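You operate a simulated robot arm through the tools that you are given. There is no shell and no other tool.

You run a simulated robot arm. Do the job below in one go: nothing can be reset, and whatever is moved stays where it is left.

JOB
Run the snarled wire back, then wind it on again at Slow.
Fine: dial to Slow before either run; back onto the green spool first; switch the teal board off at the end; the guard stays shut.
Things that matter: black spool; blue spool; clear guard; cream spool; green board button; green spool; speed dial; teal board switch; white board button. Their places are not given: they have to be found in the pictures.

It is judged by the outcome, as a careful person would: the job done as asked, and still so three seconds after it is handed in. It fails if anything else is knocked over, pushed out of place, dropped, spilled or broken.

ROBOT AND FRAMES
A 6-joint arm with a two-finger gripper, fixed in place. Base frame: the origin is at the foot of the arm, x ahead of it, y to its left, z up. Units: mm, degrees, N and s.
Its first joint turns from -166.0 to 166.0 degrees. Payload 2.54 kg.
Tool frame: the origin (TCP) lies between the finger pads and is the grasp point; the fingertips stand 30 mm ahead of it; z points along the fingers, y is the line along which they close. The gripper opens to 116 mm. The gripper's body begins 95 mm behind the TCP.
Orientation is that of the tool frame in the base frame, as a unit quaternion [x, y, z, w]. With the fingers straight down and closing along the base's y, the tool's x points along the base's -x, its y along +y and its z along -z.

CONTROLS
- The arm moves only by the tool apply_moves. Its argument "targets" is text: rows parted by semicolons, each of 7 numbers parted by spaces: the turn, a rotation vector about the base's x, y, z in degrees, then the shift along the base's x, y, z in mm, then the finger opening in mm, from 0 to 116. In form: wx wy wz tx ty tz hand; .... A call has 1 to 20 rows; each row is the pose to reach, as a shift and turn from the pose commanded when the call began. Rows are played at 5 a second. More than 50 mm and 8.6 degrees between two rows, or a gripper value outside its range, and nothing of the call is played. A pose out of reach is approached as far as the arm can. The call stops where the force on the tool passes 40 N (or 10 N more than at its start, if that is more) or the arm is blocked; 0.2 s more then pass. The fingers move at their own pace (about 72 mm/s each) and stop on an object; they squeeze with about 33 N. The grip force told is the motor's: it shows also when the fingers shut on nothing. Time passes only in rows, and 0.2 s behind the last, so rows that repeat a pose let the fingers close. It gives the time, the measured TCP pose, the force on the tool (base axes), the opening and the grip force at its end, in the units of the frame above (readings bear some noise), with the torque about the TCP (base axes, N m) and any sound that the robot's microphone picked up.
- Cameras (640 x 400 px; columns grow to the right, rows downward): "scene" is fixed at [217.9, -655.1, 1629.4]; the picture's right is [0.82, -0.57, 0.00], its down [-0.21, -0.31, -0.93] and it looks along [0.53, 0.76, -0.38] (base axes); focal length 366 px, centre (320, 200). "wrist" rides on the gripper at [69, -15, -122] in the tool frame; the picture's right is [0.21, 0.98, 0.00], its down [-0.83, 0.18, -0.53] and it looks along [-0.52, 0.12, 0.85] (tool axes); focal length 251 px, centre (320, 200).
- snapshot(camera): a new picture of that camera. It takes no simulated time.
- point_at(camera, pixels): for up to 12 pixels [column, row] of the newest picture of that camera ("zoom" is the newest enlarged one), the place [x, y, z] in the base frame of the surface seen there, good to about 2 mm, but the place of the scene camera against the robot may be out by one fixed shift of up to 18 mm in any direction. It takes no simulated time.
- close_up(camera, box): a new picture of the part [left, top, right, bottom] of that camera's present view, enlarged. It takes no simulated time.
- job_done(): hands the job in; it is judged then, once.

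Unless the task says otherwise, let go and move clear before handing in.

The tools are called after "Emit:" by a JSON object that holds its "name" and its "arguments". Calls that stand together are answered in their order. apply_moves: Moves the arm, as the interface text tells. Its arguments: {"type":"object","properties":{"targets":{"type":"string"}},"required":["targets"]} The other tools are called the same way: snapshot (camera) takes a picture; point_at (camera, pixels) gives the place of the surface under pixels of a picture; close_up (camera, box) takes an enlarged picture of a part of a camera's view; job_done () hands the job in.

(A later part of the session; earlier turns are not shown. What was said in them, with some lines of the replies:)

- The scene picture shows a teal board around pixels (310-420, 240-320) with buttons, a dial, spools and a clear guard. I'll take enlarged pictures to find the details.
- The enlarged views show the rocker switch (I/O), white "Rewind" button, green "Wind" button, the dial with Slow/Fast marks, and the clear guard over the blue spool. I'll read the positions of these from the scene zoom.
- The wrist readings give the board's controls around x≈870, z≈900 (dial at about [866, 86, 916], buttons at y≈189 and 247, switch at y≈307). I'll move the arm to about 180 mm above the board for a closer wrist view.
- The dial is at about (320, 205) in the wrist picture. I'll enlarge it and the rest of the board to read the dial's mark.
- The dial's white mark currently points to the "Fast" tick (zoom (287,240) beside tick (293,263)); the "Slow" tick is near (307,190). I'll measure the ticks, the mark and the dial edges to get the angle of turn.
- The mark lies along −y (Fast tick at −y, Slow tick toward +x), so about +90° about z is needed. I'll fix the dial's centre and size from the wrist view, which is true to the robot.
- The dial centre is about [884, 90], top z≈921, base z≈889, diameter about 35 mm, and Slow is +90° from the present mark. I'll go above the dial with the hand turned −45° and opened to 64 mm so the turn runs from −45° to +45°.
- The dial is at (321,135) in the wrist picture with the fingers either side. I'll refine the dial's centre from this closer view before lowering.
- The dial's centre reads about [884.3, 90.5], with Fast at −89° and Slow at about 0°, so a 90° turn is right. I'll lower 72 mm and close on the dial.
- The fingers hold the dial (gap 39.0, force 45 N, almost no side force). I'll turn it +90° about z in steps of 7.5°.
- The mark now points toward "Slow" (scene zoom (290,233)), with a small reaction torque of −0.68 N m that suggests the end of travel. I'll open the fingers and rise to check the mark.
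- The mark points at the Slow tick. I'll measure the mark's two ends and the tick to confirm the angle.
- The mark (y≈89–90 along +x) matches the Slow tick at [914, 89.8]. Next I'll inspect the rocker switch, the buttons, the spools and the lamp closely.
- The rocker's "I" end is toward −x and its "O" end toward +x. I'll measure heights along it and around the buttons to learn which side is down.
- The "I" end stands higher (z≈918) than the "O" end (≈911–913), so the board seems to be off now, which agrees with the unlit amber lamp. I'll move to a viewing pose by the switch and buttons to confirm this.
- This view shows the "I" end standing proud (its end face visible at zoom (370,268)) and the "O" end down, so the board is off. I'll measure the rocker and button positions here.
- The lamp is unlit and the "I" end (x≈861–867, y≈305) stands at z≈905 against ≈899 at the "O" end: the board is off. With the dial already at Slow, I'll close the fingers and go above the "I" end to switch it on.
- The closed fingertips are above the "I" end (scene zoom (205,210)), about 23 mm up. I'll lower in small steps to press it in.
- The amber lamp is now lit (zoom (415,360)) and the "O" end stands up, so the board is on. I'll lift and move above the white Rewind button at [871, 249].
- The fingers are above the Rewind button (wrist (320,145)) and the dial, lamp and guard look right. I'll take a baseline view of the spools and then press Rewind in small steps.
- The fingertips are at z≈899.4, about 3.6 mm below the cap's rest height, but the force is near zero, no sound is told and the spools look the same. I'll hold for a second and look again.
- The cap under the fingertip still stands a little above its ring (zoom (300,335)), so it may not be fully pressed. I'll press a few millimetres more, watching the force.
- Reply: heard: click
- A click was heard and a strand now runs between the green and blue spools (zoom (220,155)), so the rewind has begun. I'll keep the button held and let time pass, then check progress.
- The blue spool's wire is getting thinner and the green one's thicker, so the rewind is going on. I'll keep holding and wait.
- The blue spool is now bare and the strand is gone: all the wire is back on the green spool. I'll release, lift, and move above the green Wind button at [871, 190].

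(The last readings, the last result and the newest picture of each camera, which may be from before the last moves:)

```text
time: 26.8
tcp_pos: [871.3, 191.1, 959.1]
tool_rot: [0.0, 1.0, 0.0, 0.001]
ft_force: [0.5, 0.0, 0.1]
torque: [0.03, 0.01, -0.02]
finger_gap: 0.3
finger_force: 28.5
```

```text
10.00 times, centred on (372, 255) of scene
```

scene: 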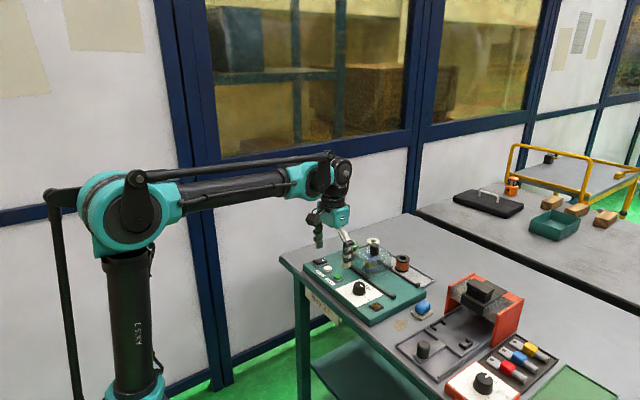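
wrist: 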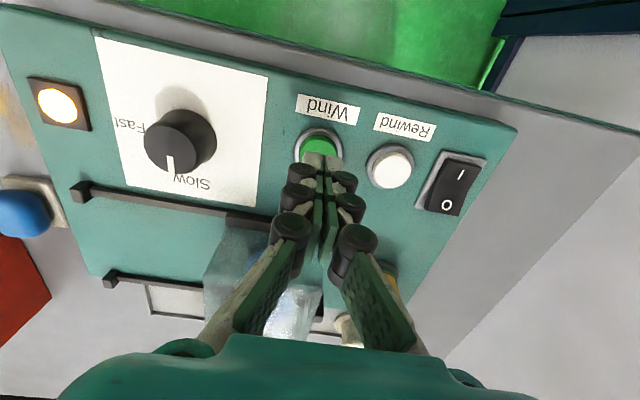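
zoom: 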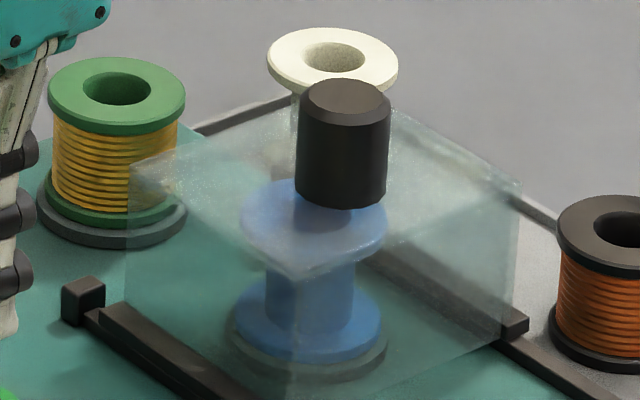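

The dial still points to Slow, the lamp is lit, the guard is shut and the fingers are above the green Wind button (wrist (320,148)). I'll press it the same depth as before and hold.

Emit:
{"name": "apply_moves", "arguments": {"targets": "0 0 0 0 -0.5 -15 0; 0 0 0 0 -0.5 -24 0; 0 0 0 0 -0.5 -28 0; 0 0 0 0 -0.5 -31 0; 0 0 0 0 -0.5 -33 0; 0 0 0 0 -0.5 -35 0; 0 0 0 0 -0.5 -36 0; 0 0 0 0 -0.5 -36 0"}}

Emit:
{"name": "close_up", "arguments": {"camera": "scene", "box": [340, 235, 404, 275]}}

Emit:
{"name": "close_up", "arguments": {"camera": "scene", "box": [290, 225, 450, 325]}}

```text
time: 28.6
tcp_pos: [870.4, 189.5, 923.5]
tool_rot: [0.001, 1.0, 0.0, 0.0]
ft_force: [5.4, 1.8, 16.4]
torque: [0.02, -0.11, -0.01]
finger_gap: 6.1
finger_force: 28.6
heard: click
```

```text
10.00 times, centred on (372, 255) of scene
```

zoom: 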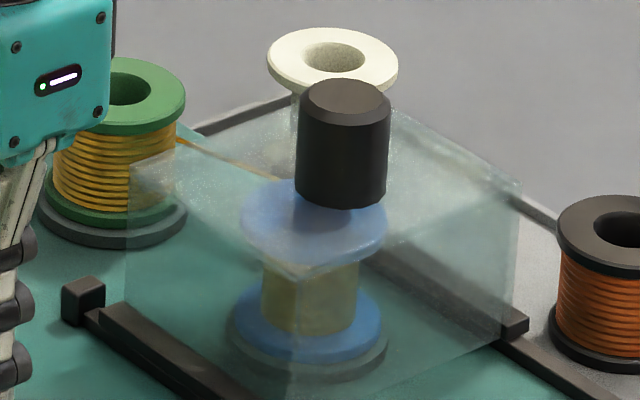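

```text
4.00 times, centred on (370, 275) of scene
```

zoom: 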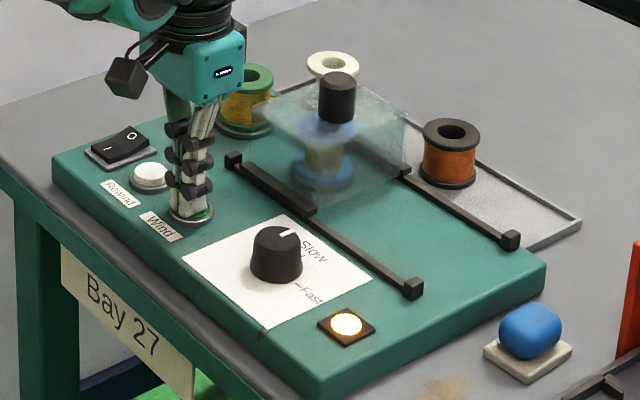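

A click was heard and wire is now going onto the blue spool (zoom (310,295)) with the strand running to it. I'll keep holding and let the winding go on.

Emit:
{"name": "apply_moves", "arguments": {"targets": "0 0 0 0 0 0 0; 0 0 0 0 0 0 0; 0 0 0 0 0 0 0; 0 0 0 0 0 0 0; 0 0 0 0 0 0 0; 0 0 0 0 0 0 0; 0 0 0 0 0 0 0; 0 0 0 0 0 0 0; 0 0 0 0 0 0 0; 0 0 0 0 0 0 0; 0 0 0 0 0 0 0; 0 0 0 0 0 0 0; 0 0 0 0 0 0 0; 0 0 0 0 0 0 0; 0 0 0 0 0 0 0; 0 0 0 0 0 0 0; 0 0 0 0 0 0 0; 0 0 0 0 0 0 0; 0 0 0 0 0 0 0; 0 0 0 0 0 0 0"}}

Emit:
{"name": "close_up", "arguments": {"camera": "scene", "box": [340, 235, 404, 275]}}

```text
time: 32.8
tcp_pos: [870.9, 190.6, 923.6]
tool_rot: [-0.001, 1.0, 0.0, 0.001]
ft_force: [-0.8, 0.4, 16.5]
torque: [-0.04, 0.04, -0.01]
finger_gap: 5.8
finger_force: 28.3
```

```text
10.00 times, centred on (372, 255) of scene
```

zoom: 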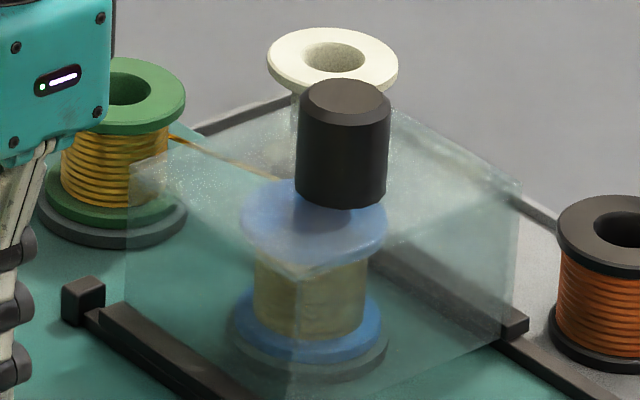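

The blue spool is filling neatly and the strand (zoom (220,155)) still runs, so winding isn't finished. I'll keep holding and wait more.

Emit:
{"name": "apply_moves", "arguments": {"targets": "0 0 0 0 0 0 0; 0 0 0 0 0 0 0; 0 0 0 0 0 0 0; 0 0 0 0 0 0 0; 0 0 0 0 0 0 0; 0 0 0 0 0 0 0; 0 0 0 0 0 0 0; 0 0 0 0 0 0 0; 0 0 0 0 0 0 0; 0 0 0 0 0 0 0; 0 0 0 0 0 0 0; 0 0 0 0 0 0 0; 0 0 0 0 0 0 0; 0 0 0 0 0 0 0; 0 0 0 0 0 0 0; 0 0 0 0 0 0 0; 0 0 0 0 0 0 0; 0 0 0 0 0 0 0; 0 0 0 0 0 0 0; 0 0 0 0 0 0 0"}}

Emit:
{"name": "close_up", "arguments": {"camera": "scene", "box": [340, 235, 404, 275]}}

```text
time: 37.0
tcp_pos: [871.5, 189.4, 923.6]
tool_rot: [0.0, 1.0, 0.0, 0.001]
ft_force: [1.0, 1.2, 16.6]
torque: [0.01, -0.02, 0.01]
finger_gap: 6.1
finger_force: 29.0
```

```text
10.00 times, centred on (372, 255) of scene
```

zoom: 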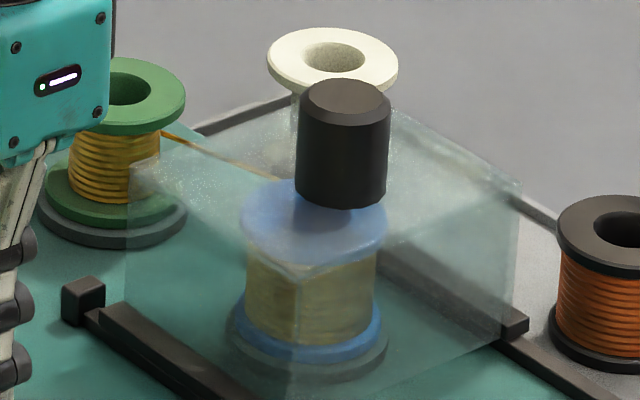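

Winding goes on: the green spool is thinner and the blue fuller, with the strand still at (220,150). I'll keep waiting until it ends.

Emit:
{"name": "apply_moves", "arguments": {"targets": "0 0 0 0 0 0 0; 0 0 0 0 0 0 0; 0 0 0 0 0 0 0; 0 0 0 0 0 0 0; 0 0 0 0 0 0 0; 0 0 0 0 0 0 0; 0 0 0 0 0 0 0; 0 0 0 0 0 0 0; 0 0 0 0 0 0 0; 0 0 0 0 0 0 0; 0 0 0 0 0 0 0; 0 0 0 0 0 0 0; 0 0 0 0 0 0 0; 0 0 0 0 0 0 0; 0 0 0 0 0 0 0"}}

Emit:
{"name": "close_up", "arguments": {"camera": "scene", "box": [340, 235, 404, 275]}}

```text
time: 40.2
tcp_pos: [869.6, 191.1, 922.7]
tool_rot: [0.0, 1.0, 0.0, 0.001]
ft_force: [0.0, 0.9, 17.4]
torque: [0.02, 0.02, 0.0]
finger_gap: 6.3
finger_force: 29.1
```

```text
10.00 times, centred on (372, 255) of scene
```

zoom: 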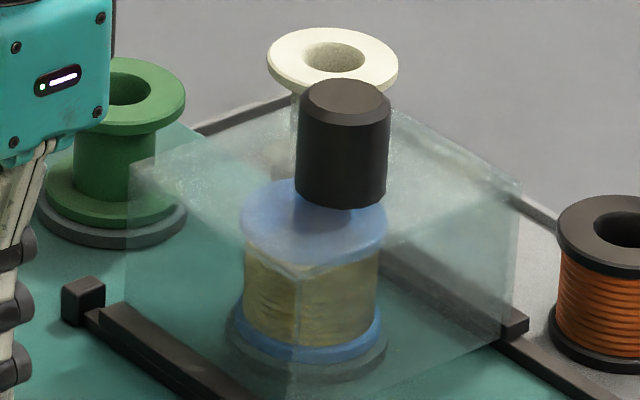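

The green spool is bare, the strand has gone and the blue spool is full with an even lay, so the winding is complete. I'll lift off and move above the rocker's "O" end at about [899, 305].

Emit:
{"name": "apply_moves", "arguments": {"targets": "0 0 0 0 0 18 0; 0 0 0 0 0 38 0; 0 0 0 7 29 38 0; 0 0 0 14 58 38 0; 0 0 0 21 87 38 0; 0 0 0 27.5 115.5 38 0; 0 0 0 27.5 115.5 38 0; 0 0 0 27.5 115.5 38 0"}}

Emit:
{"name": "snapshot", "arguments": {"camera": "wrist"}}

Emit:
{"name": "close_up", "arguments": {"camera": "scene", "box": [290, 230, 418, 310]}}

```text
time: 42.0
tcp_pos: [899.1, 306.0, 960.4]
tool_rot: [-0.001, 1.0, -0.001, 0.002]
ft_force: [0.6, 0.6, -0.9]
torque: [-0.03, -0.01, -0.01]
finger_gap: 0.0
finger_force: 28.7
```

```text
taken
```

wrist: 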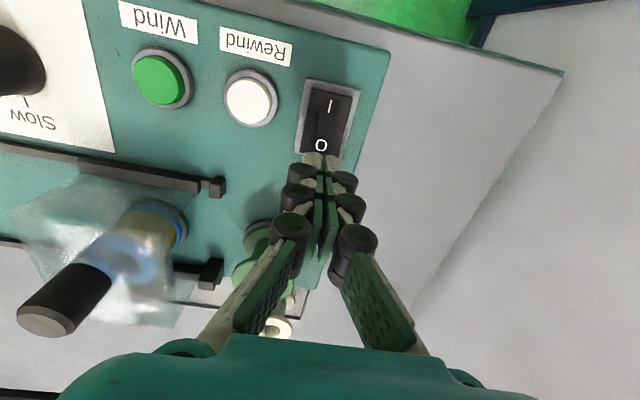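

```text
5.00 times, centred on (354, 270) of scene
```

zoom: 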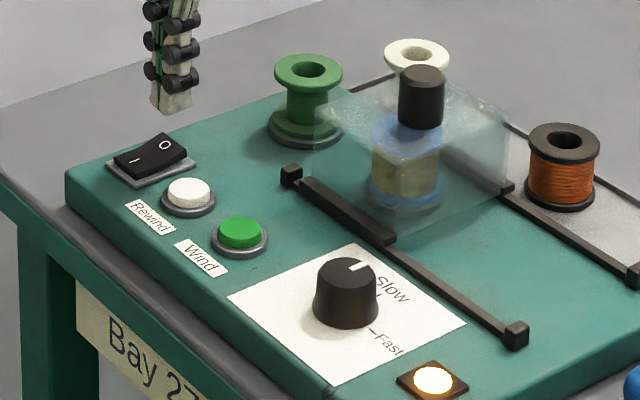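

The run has stayed finished, the lamp is lit and the "O" end is up at wrist (321,145). I'll check its position and then press.

Emit:
{"name": "point_at", "arguments": {"camera": "wrist", "pixels": [[321, 145], [305, 152], [342, 158], [331, 105], [322, 125], [300, 150]]}}

```text
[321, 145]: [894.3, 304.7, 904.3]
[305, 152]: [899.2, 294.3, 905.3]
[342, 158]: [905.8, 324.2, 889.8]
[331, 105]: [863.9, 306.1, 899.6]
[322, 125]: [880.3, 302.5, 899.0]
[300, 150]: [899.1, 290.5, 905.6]
```

The "O" end is at x≈894–901, y≈305, z≈905, right under the fingertips. I'll press down in small steps to switch off.

Emit:
{"name": "apply_moves", "arguments": {"targets": "0 0 0 0 -0.5 -16 0; 0 0 0 0 -0.5 -23 0; 0 0 0 0 -0.5 -26 0; 0 0 0 0 -0.5 -28 0; 0 0 0 0 -0.5 -30 0; 0 0 0 0 -0.5 -32 0; 0 0 0 0 -0.5 -33 0; 0 0 0 0 -0.5 -33 0"}}

Emit:
{"name": "close_up", "arguments": {"camera": "scene", "box": [290, 230, 418, 310]}}

```text
time: 43.8
tcp_pos: [899.6, 304.3, 929.2]
tool_rot: [0.001, 1.0, 0.0, 0.001]
ft_force: [0.8, -0.2, 7.5]
torque: [-0.02, 0.05, 0.02]
finger_gap: 6.1
finger_force: 28.4
```

```text
5.00 times, centred on (354, 270) of scene
```

zoom: 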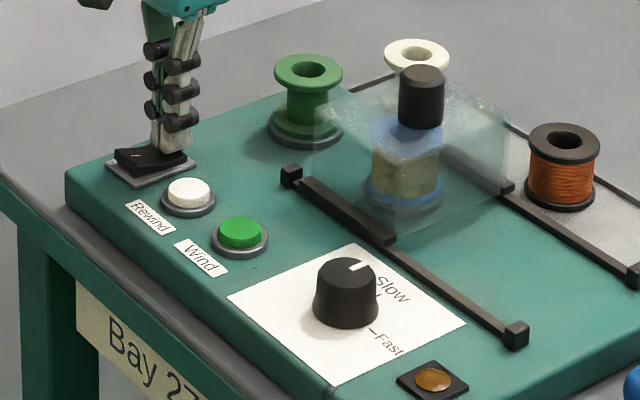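

The lamp has gone out (zoom (433,380)) and the "I" end is up, so the board is off. I'll lift straight up and move back clear, then check everything.

Emit:
{"name": "apply_moves", "arguments": {"targets": "0 0 0 0 0 20 0; 0 0 0 0 0 50 0; 0 0 0 -20 -10 90 0; 0 0 0 -50 -20 125 0; 0 0 0 -85 -40 150 20; 0 0 0 -120 -60 170 60; 0 0 0 -120 -60 170 60"}}

Emit:
{"name": "close_up", "arguments": {"camera": "scene", "box": [290, 225, 450, 325]}}

Emit:
{"name": "close_up", "arguments": {"camera": "scene", "box": [305, 245, 353, 275]}}

Emit:
{"name": "snapshot", "arguments": {"camera": "wrist"}}

Emit:
{"name": "snapshot", "arguments": {"camera": "scene"}}

```text
time: 45.4
tcp_pos: [778.4, 244.3, 1098.4]
tool_rot: [0.0, 1.0, 0.0, 0.0]
ft_force: [-0.1, -1.1, 0.1]
torque: [0.01, 0.03, -0.01]
finger_gap: 60.0
finger_force: 0.1
```

```text
4.00 times, centred on (370, 275) of scene
```

zoom: 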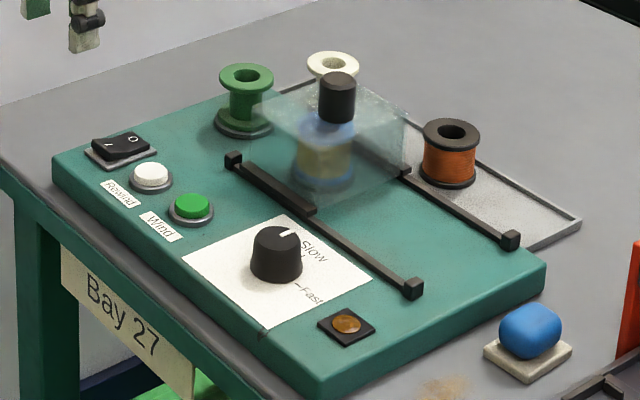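

```text
13.33 times, centred on (329, 260) of scene
```

zoom: 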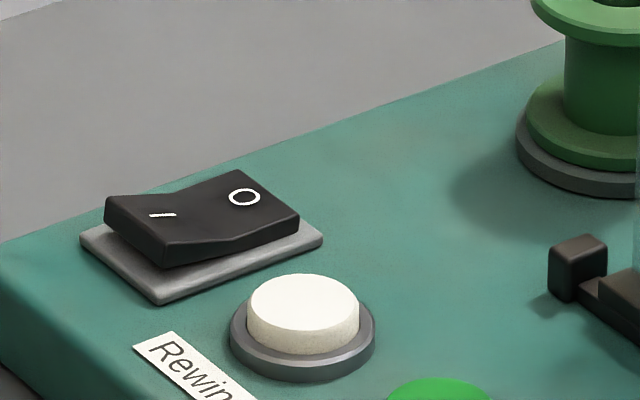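

```text
taken
```

wrist: 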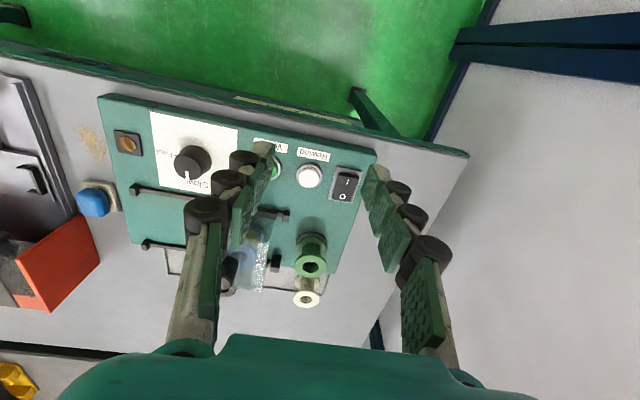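

```text
taken
```

scene: 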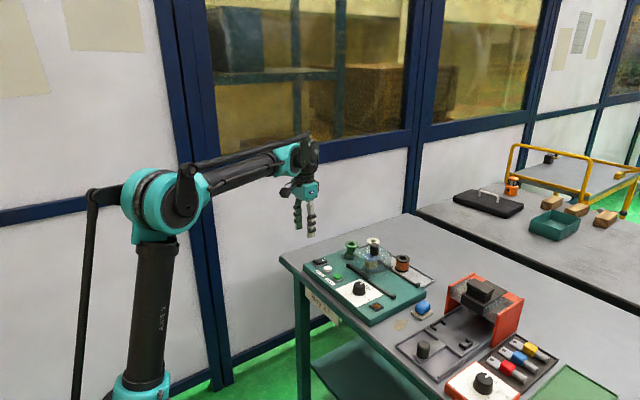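

The lamp is out, the rocker shows "O" down, the dial is on Slow, the guard is still shut, the green spool is bare and the blue one is wound evenly. The arm is well clear and nothing else has moved, so I'm handing the job in.

Emit:
{"name": "job_done", "arguments": {}}

```text
The job is handed in.
```

The snarled wire was run back onto the green spool and then wound evenly onto the blue spool again, both at Slow. I've handed the job in; the result of the judging hasn't come back.

- **Dial:** it stood at Fast at the start. I turned it to Slow before either run and it still points there.
- **Board switch:** the teal board was off when I began, so I switched it on for the two runs and off again at the end. The amber lamp is out.
- **Runs:** I held each button until its spool was bare: first the blue (Rewind), then the green (Wind).
- **Guard and surroundings:** I didn't touch the guard and it stayed shut throughout. Nothing else looks out of place in the last pictures, and the arm is clear of the board.
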